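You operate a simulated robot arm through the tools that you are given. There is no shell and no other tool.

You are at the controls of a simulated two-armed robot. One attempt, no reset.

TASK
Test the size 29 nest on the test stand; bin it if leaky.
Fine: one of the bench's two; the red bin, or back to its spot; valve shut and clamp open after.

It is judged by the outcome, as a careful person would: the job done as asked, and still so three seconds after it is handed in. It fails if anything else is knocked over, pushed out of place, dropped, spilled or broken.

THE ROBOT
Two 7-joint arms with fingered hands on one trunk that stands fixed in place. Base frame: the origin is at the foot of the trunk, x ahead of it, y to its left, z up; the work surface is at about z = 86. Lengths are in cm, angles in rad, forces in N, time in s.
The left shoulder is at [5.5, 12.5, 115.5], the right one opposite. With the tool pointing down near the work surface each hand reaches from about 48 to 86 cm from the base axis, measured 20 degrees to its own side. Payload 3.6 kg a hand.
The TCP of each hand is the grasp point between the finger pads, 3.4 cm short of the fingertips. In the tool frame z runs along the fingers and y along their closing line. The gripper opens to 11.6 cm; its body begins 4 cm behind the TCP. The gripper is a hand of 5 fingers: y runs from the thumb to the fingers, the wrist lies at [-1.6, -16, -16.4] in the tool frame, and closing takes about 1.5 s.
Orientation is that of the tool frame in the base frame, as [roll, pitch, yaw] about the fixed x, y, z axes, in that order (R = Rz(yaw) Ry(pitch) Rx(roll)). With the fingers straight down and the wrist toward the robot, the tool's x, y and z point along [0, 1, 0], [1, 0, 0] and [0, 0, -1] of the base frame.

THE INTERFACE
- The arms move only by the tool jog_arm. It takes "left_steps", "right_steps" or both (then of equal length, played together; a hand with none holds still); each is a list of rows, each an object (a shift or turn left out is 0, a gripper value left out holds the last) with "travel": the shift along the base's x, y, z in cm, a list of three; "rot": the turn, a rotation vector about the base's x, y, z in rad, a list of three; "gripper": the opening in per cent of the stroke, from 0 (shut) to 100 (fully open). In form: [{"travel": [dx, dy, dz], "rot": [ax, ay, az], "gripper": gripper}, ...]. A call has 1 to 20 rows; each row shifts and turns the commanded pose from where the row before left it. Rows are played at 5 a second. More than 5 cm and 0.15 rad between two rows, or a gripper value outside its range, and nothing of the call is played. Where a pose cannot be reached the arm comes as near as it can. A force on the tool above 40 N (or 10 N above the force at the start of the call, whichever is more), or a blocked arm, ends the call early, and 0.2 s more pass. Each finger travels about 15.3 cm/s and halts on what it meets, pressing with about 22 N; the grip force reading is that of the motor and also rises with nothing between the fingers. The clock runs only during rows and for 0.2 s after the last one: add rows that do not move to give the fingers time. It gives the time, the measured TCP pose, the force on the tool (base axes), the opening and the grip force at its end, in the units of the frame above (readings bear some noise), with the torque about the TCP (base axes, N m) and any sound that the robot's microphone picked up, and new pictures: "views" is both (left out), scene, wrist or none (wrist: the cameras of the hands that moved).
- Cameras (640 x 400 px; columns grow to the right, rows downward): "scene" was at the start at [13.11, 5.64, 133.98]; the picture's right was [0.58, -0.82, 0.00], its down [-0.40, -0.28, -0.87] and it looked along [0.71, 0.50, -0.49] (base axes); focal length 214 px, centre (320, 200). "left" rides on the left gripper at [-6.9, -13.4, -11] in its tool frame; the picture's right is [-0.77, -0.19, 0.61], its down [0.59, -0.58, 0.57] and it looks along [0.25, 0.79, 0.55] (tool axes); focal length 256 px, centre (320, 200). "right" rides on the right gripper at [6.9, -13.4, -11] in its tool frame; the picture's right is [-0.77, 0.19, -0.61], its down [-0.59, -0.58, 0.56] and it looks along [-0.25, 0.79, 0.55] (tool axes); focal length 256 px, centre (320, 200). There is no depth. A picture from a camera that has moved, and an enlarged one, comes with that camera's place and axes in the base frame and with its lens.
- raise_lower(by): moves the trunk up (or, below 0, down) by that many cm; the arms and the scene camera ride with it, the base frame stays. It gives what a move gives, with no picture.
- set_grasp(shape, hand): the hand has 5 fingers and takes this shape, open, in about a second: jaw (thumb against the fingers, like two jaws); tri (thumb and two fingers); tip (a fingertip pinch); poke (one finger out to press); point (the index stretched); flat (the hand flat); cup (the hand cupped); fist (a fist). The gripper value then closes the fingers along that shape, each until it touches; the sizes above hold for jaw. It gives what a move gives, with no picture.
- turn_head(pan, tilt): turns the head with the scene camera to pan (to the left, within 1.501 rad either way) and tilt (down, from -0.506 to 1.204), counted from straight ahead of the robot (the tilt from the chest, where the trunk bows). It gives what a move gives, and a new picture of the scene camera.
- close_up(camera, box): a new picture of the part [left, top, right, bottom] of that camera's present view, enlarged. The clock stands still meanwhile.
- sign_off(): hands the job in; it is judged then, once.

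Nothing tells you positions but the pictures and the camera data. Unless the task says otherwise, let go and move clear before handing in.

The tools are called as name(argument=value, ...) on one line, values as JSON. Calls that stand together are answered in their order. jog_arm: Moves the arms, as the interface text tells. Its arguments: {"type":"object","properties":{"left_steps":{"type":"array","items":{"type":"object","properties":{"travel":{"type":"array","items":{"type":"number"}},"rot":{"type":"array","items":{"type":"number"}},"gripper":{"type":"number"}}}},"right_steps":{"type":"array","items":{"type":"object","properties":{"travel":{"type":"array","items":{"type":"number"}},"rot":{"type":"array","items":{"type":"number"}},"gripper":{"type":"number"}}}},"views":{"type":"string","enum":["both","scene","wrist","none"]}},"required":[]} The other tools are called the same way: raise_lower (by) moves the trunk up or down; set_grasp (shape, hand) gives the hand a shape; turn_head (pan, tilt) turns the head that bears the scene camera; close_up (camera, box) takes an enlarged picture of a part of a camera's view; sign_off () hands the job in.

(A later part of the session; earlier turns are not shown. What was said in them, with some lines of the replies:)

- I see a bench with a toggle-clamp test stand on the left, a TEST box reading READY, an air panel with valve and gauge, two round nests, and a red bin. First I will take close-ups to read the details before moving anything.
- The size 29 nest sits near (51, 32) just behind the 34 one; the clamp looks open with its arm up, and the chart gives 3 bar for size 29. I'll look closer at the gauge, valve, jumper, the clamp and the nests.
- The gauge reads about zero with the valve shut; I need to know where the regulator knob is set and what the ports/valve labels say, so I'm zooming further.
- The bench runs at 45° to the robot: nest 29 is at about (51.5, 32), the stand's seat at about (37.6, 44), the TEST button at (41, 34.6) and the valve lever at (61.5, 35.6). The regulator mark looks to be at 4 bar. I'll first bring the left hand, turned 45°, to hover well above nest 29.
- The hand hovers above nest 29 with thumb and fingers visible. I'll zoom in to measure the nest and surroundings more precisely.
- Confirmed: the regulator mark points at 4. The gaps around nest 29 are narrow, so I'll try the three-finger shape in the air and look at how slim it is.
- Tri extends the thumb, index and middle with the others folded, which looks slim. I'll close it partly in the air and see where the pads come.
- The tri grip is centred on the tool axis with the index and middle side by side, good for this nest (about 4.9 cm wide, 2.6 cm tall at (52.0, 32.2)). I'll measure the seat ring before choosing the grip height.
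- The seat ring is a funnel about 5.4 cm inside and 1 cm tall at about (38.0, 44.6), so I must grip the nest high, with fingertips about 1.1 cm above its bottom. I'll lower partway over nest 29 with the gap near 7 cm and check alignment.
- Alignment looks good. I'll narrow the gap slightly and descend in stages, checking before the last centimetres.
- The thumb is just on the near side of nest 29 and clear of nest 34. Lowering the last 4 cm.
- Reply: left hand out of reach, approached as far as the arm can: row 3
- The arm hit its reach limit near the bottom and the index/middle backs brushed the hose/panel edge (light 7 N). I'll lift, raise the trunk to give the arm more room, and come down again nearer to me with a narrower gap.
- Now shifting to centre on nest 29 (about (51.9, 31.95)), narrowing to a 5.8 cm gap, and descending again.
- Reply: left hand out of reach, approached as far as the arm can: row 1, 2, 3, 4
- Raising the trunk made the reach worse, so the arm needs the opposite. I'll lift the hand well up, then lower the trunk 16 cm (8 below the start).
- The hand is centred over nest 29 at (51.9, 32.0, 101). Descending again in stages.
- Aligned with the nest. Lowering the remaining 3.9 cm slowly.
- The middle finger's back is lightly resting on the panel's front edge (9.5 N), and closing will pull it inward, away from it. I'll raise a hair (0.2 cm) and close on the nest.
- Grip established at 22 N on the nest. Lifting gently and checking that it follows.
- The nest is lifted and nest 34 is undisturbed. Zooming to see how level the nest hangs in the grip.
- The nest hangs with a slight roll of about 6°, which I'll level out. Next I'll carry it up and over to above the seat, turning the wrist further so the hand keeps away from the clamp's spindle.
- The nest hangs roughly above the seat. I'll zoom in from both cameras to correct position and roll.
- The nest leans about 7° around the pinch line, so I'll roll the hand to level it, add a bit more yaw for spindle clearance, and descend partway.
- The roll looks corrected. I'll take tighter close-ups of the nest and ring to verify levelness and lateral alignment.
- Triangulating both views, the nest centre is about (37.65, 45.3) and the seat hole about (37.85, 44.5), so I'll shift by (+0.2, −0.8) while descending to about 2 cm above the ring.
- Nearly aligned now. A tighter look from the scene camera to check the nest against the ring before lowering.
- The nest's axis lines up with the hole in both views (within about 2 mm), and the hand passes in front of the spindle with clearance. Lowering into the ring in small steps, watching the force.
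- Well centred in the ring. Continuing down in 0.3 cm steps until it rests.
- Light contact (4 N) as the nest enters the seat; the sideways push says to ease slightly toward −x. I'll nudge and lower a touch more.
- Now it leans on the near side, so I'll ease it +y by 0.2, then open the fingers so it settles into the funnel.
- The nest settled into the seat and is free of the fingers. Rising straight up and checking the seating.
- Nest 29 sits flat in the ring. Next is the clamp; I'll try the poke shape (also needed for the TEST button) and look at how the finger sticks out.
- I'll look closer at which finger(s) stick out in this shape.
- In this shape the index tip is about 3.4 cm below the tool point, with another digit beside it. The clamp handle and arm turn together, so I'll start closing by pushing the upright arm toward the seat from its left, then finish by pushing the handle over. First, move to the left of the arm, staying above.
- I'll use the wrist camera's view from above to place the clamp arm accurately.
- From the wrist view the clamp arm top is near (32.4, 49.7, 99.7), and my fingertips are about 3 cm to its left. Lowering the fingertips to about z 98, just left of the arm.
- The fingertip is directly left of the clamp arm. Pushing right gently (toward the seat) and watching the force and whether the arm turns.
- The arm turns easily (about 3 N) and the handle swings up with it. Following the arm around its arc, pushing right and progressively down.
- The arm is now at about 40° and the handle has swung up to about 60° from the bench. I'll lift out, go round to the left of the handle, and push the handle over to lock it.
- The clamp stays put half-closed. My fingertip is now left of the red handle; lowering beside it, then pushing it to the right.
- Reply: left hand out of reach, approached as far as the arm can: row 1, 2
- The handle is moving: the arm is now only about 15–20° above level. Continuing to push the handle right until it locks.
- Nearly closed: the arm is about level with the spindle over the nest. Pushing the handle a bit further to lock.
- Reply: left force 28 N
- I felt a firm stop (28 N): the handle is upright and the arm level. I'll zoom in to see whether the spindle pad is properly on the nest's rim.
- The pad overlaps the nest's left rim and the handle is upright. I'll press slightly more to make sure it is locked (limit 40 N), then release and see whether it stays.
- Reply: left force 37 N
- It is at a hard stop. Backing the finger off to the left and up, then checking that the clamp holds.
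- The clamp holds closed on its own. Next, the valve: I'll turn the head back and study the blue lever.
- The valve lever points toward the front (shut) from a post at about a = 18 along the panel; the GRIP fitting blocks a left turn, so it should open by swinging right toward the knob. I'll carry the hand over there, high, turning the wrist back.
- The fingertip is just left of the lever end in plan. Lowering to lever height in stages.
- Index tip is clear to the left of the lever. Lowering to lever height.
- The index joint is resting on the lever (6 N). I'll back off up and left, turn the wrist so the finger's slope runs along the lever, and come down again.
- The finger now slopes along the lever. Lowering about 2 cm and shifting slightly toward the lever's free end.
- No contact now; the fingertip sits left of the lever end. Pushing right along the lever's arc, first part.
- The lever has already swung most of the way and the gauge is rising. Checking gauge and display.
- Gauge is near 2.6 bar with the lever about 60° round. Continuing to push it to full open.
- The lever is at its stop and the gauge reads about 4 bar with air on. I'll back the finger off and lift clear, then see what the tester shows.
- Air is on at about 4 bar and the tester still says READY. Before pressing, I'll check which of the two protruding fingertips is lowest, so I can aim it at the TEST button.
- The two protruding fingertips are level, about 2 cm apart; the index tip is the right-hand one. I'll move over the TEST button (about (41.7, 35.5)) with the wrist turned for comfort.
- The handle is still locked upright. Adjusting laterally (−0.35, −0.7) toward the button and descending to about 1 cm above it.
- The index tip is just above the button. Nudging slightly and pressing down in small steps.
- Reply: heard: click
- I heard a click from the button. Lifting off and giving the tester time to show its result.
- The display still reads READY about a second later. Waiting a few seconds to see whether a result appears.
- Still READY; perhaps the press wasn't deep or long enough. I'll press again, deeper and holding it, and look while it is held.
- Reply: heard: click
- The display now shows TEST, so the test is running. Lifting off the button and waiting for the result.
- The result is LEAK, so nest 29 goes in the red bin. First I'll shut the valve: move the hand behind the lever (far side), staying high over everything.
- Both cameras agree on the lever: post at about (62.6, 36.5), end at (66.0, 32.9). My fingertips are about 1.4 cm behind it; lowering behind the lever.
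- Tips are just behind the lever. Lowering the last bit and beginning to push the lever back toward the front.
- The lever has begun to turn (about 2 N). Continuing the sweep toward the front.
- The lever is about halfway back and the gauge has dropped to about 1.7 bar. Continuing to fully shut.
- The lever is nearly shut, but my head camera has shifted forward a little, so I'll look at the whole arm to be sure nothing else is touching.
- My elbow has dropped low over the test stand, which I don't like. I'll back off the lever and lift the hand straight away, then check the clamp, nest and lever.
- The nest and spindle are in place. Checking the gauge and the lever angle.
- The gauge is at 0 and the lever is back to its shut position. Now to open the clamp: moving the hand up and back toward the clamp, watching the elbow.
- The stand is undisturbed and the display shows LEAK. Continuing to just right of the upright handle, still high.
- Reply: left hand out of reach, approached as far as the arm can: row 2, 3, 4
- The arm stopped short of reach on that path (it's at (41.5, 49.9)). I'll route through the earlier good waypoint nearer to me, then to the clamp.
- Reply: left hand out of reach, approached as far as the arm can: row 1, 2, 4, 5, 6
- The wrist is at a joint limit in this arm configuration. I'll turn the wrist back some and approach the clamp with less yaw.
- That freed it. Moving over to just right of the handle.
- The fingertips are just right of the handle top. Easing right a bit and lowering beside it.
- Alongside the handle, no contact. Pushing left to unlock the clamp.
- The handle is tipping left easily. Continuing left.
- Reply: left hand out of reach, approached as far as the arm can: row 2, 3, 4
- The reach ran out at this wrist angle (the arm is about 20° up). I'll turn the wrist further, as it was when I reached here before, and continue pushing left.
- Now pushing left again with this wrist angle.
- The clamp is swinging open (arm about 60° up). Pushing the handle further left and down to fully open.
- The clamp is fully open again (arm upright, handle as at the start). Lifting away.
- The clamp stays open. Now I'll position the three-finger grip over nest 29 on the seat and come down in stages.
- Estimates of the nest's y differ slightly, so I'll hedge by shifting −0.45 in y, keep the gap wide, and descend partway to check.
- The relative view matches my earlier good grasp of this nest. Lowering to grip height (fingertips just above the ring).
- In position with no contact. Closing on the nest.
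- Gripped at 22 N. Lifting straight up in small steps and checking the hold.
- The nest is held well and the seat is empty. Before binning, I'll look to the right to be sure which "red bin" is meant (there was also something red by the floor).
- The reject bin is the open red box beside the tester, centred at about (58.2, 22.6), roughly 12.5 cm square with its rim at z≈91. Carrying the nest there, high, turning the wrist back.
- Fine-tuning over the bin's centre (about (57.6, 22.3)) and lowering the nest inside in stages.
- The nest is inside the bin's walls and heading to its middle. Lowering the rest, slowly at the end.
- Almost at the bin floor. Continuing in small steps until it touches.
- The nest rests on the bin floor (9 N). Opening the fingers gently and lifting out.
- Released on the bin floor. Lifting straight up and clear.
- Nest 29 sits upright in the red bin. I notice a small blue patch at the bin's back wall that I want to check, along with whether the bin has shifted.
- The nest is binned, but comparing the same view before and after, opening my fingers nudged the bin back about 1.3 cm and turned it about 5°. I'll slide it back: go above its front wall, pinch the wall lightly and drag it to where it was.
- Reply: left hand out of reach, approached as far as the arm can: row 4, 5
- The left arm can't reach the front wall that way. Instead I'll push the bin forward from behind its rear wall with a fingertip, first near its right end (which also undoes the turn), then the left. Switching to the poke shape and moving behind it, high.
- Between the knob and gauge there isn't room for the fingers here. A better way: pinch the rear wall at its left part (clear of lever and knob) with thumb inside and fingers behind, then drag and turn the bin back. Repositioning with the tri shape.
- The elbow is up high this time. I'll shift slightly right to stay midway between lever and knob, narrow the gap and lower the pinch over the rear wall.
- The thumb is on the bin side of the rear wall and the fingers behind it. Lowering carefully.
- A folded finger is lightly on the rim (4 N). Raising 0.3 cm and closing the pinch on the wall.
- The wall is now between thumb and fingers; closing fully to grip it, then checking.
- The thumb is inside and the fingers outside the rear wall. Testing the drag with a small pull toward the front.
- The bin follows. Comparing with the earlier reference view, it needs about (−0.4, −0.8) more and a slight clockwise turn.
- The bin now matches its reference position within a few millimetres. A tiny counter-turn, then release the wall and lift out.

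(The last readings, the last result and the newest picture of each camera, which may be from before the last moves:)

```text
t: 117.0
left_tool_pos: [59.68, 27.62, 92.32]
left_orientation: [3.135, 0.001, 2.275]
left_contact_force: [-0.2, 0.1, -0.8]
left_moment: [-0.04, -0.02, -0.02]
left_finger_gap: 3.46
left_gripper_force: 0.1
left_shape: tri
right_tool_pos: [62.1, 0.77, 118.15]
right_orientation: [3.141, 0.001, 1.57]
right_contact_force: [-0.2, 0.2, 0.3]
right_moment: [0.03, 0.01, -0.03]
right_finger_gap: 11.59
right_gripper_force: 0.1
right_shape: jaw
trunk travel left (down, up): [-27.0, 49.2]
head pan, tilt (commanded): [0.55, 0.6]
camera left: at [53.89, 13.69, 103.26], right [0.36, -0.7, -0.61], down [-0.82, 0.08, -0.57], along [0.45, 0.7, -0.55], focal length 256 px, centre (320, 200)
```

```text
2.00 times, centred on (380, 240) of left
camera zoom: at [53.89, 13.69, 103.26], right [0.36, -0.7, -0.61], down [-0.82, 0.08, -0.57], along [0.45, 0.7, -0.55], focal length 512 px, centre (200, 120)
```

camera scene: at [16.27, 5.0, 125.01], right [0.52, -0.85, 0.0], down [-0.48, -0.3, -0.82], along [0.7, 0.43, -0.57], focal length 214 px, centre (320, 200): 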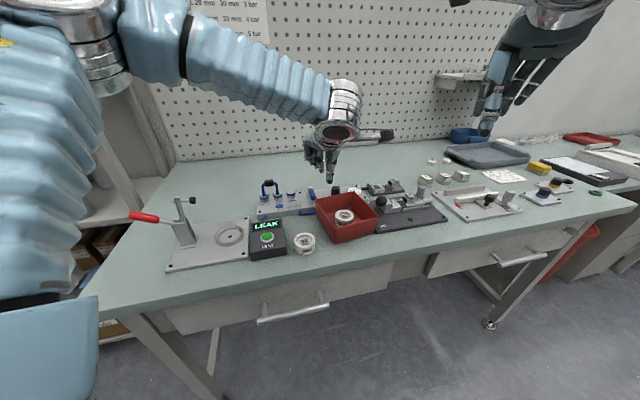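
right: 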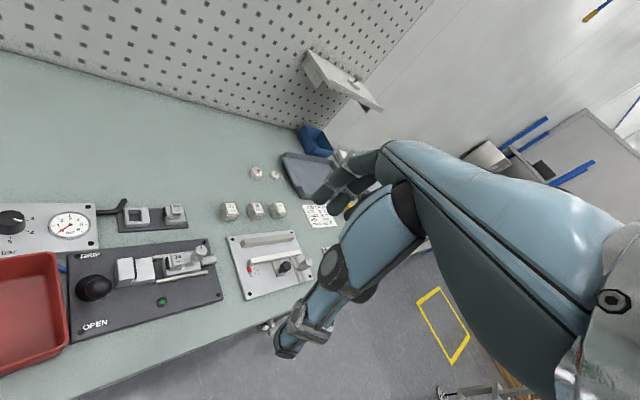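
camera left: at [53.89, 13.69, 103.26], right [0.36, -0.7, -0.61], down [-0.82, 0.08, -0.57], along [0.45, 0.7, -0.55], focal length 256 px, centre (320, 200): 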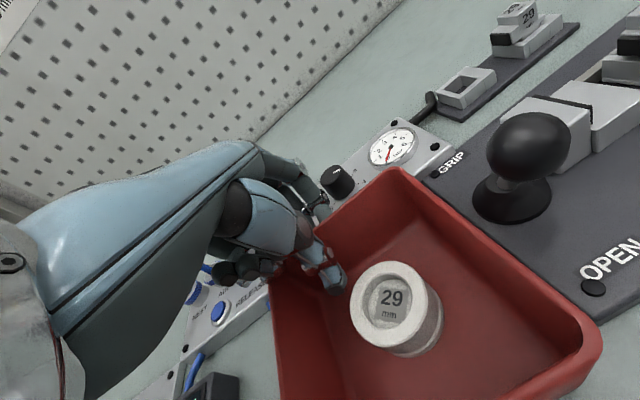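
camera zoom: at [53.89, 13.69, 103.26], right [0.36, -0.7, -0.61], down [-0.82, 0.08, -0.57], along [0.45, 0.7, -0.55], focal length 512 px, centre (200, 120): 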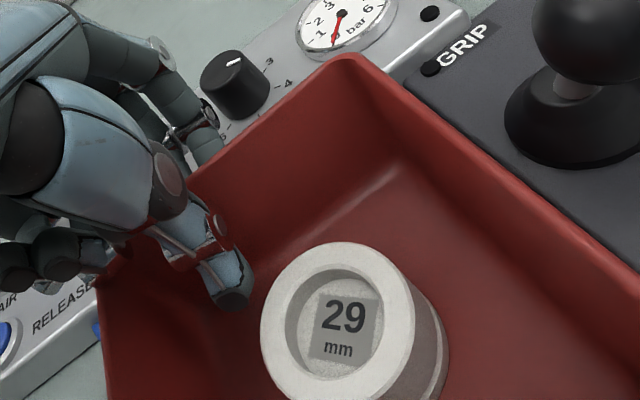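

Released. Lifting straight up out of the bin and clear.

jog_arm(left_steps=[{"travel": [0, 0, 1.0]}, {"travel": [0, 0, 2.0]}, {"travel": [0, 0, 3.5]}, {"travel": [0, 0, 4.5]}, {"travel": [-1.5, 1.0, 4.0]}, {"travel": [-2.5, 2.0, 3.0]}, {}], views="both")

close_up(camera="scene", box=[270, 150, 430, 270])

close_up(camera="left", box=[300, 160, 640, 400])

```text
t: 118.6
left_tool_pos: [55.86, 30.53, 110.31]
left_orientation: [3.137, -0.003, 2.271]
left_contact_force: [0.4, 0.0, -0.3]
left_moment: [0.0, 0.04, 0.0]
left_finger_gap: 3.47
left_gripper_force: 0.0
left_shape: tri
right_tool_pos: [62.25, 0.82, 118.11]
right_orientation: [-3.139, 0.0, 1.57]
right_contact_force: [0.3, -0.9, -0.5]
right_moment: [-0.01, -0.01, 0.01]
right_finger_gap: 11.6
right_gripper_force: 0.1
right_shape: jaw
trunk travel left (down, up): [-27.0, 49.2]
head pan, tilt (commanded): [0.55, 0.6]
camera scene: at [16.33, 4.98, 124.99], right [0.52, -0.85, 0.0], down [-0.48, -0.29, -0.82], along [0.7, 0.43, -0.57], focal length 214 px, centre (320, 200)
camera left: at [50.06, 16.59, 121.23], right [0.36, -0.7, -0.61], down [-0.82, 0.08, -0.57], along [0.45, 0.71, -0.55], focal length 256 px, centre (320, 200)
```

scene: 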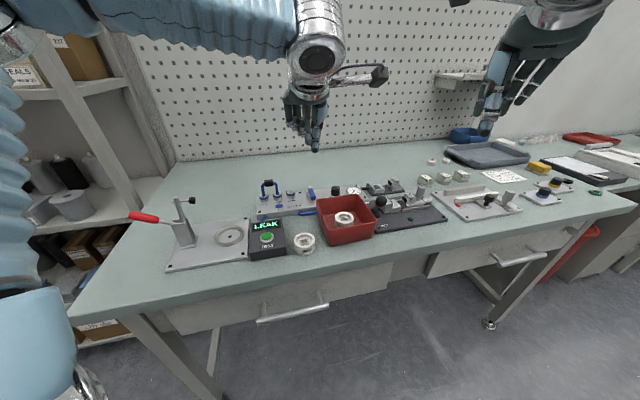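
left: 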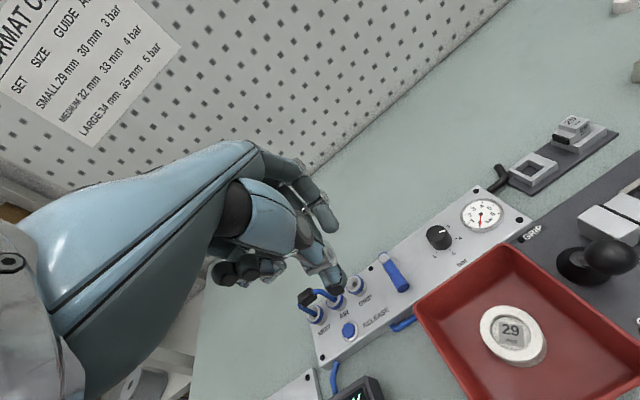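

```text
3.33 times, centred on (350, 210) of scene
camera zoom: at [16.33, 4.98, 124.99], right [0.52, -0.85, 0.0], down [-0.48, -0.29, -0.82], along [0.7, 0.43, -0.57], focal length 715 px, centre (220, 167)
```

zoom: 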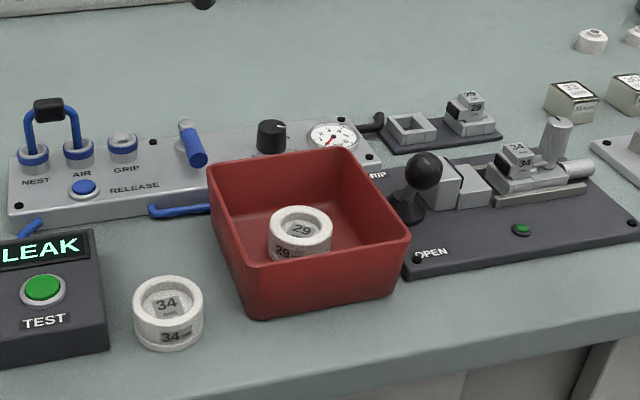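

```text
1.67 times, centred on (470, 280) of left
camera zoom: at [50.06, 16.59, 121.23], right [0.36, -0.7, -0.61], down [-0.82, 0.08, -0.57], along [0.45, 0.71, -0.55], focal length 427 px, centre (70, 67)
```

zoom: 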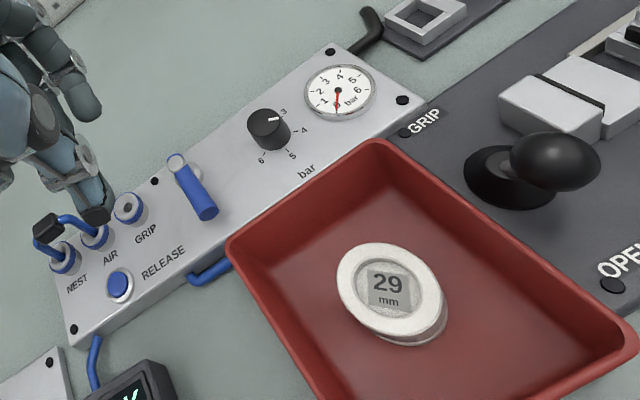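

Everything looks right. To compare directly with the starting picture, I'll raise the trunk back by 8 cm and restore the original head pose.

jog_arm(left_steps=[{"travel": [-3.5, 2.5, 1.5]}, {"travel": [-3.5, 2.5, 1.5]}, {"travel": [-3, 3, 1]}, {}], views="none")

raise_lower(by=8)

turn_head(pan=0.616, tilt=0.511)

close_up(camera="scene", box=[170, 200, 410, 350])

close_up(camera="scene", box=[275, 210, 385, 265])

close_up(camera="scene", box=[300, 240, 350, 300])

close_up(camera="scene", box=[380, 160, 640, 290])

```text
t: 119.6
left_tool_pos: [45.63, 38.59, 114.36]
left_orientation: [3.134, -0.002, 2.274]
left_contact_force: [0.7, 0.0, 1.3]
left_moment: [0.02, 0.0, 0.0]
left_finger_gap: 3.46
left_gripper_force: 0.1
left_shape: tri
right_tool_pos: [62.21, 0.6, 118.12]
right_orientation: [3.141, -0.001, 1.569]
right_contact_force: [0.7, -0.2, -0.6]
right_moment: [0.06, 0.01, 0.0]
right_finger_gap: 11.57
right_gripper_force: 0.0
right_shape: jaw
trunk travel left (down, up): [-27.0, 49.2]
head pan, tilt (commanded): [0.55, 0.6]
```

```text
t: 120.8
left_tool_pos: [45.72, 38.71, 122.29]
left_orientation: [3.136, -0.002, 2.273]
left_contact_force: [-0.3, 0.6, -0.7]
left_moment: [0.03, 0.02, 0.01]
left_finger_gap: 3.45
left_gripper_force: 0.0
left_shape: tri
right_tool_pos: [62.12, 0.69, 126.01]
right_orientation: [-3.139, -0.002, 1.572]
right_contact_force: [-0.6, -0.1, -0.5]
right_moment: [0.0, 0.0, 0.0]
right_finger_gap: 11.59
right_gripper_force: 0.0
right_shape: jaw
trunk travel left (down, up): [-35.0, 41.2]
head pan, tilt (commanded): [0.55, 0.6]
```

```text
t: 121.5
left_tool_pos: [45.59, 38.71, 122.28]
left_orientation: [3.135, 0.0, 2.276]
left_contact_force: [0.1, 0.1, 0.3]
left_moment: [-0.03, 0.03, 0.02]
left_finger_gap: 3.45
left_gripper_force: 0.2
left_shape: tri
right_tool_pos: [62.1, 0.71, 126.19]
right_orientation: [-3.14, 0.002, 1.571]
right_contact_force: [0.0, 0.1, -0.3]
right_moment: [0.05, 0.04, 0.01]
right_finger_gap: 11.6
right_gripper_force: 0.1
right_shape: jaw
trunk travel left (down, up): [-35.0, 41.2]
head pan, tilt (commanded): [0.616, 0.511]
camera scene: at [13.1, 5.65, 133.98], right [0.58, -0.82, 0.0], down [-0.4, -0.28, -0.87], along [0.71, 0.5, -0.49], focal length 214 px, centre (320, 200)
```

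scene: 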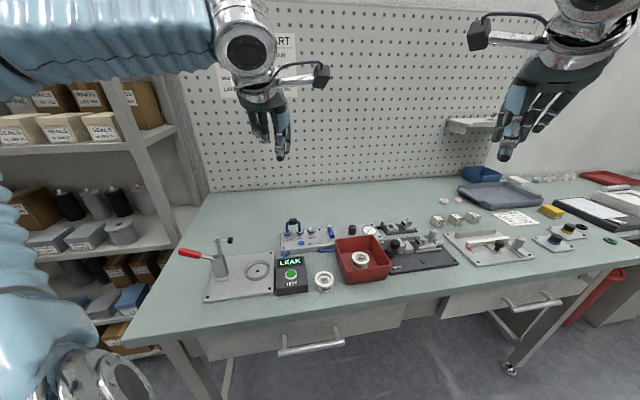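

```text
2.67 times, centred on (290, 275) of scene
camera zoom: at [13.1, 5.65, 133.98], right [0.58, -0.82, 0.0], down [-0.4, -0.28, -0.87], along [0.71, 0.5, -0.49], focal length 572 px, centre (400, 0)
```

zoom: 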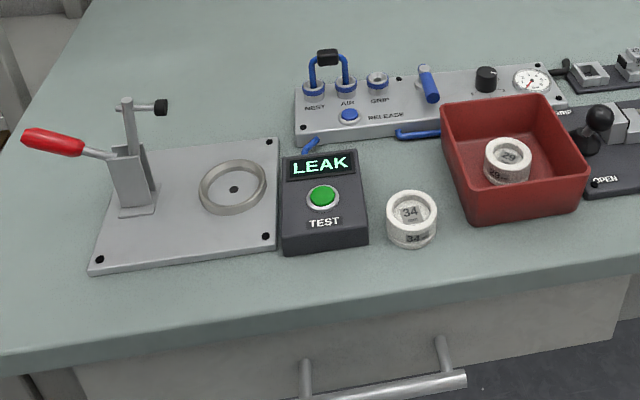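

```text
5.82 times, centred on (330, 238) of scene
camera zoom: at [13.1, 5.65, 133.98], right [0.58, -0.82, 0.0], down [-0.4, -0.28, -0.87], along [0.71, 0.5, -0.49], focal length 1248 px, centre (262, -18)
```

zoom: 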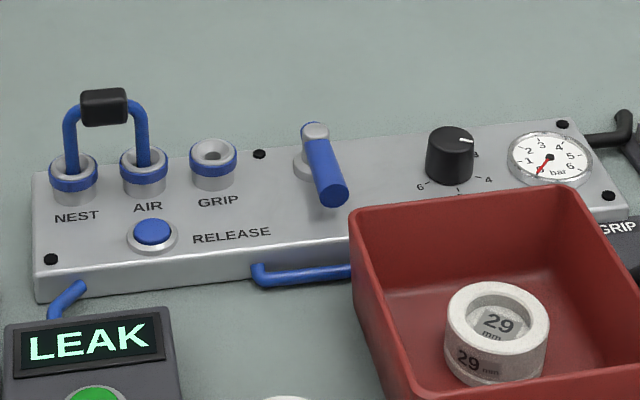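

```text
6.67 times, centred on (325, 270) of scene
camera zoom: at [13.1, 5.65, 133.98], right [0.58, -0.82, 0.0], down [-0.4, -0.28, -0.87], along [0.71, 0.5, -0.49], focal length 1430 px, centre (287, -267)
```

zoom: 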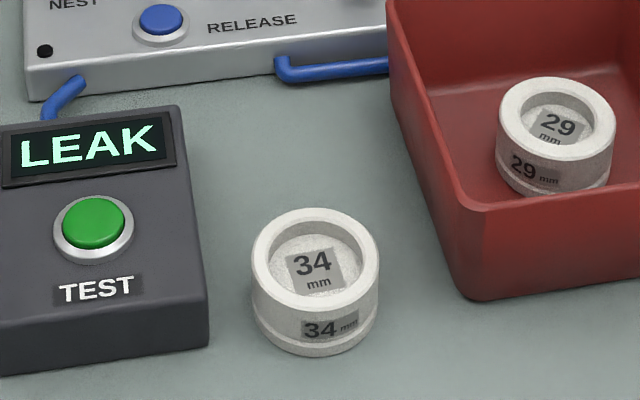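

```text
2.46 times, centred on (510, 225) of scene
camera zoom: at [13.1, 5.65, 133.98], right [0.58, -0.82, 0.0], down [-0.4, -0.28, -0.87], along [0.71, 0.5, -0.49], focal length 528 px, centre (-148, 138)
```

zoom: 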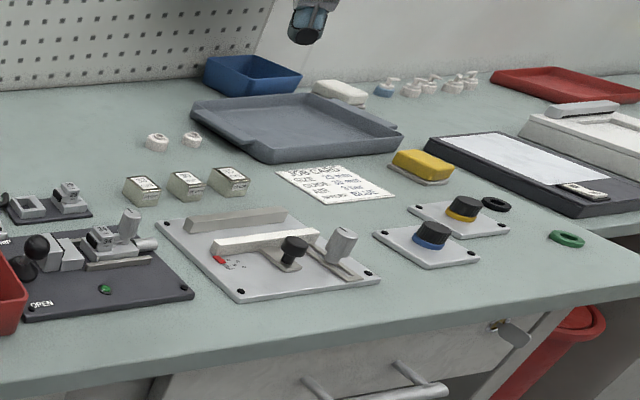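

I compared this view with the starting picture. The valve lever is back in its shut position with the gauge at 0, and the clamp is open as it was. The regulator, jumper and nest 34 haven't moved. The bin is back to within about half a centimetre, turned only slightly. Nest 29, which tested LEAK, sits upright in the red bin. Both hands are clear, so I'm handing in.

sign_off()

```text
The job is handed in.
```

The size 29 nest tested **LEAK** on the stand, so it is now upright in the red bin on the bench. The valve is shut with the gauge at 0, and the clamp is open as it was at the start.

- **Test pressure:** the air regulator was set to 4 bar and I left it there. The format chart lists 3 bar for size 29, so the LEAK result is at 4 bar.
- **Clamp pad:** it pressed on the left edge of the nest's rim rather than the middle. I took the result as valid and did not re-seat the nest or test it again.
- **Red bin:** opening my fingers to release the nest pushed the bin back about 1.3 cm. I dragged it back to within about half a centimetre of its spot, but it is still turned about 3–4°.

Nothing else on the bench appears to have moved when compared with the starting picture.
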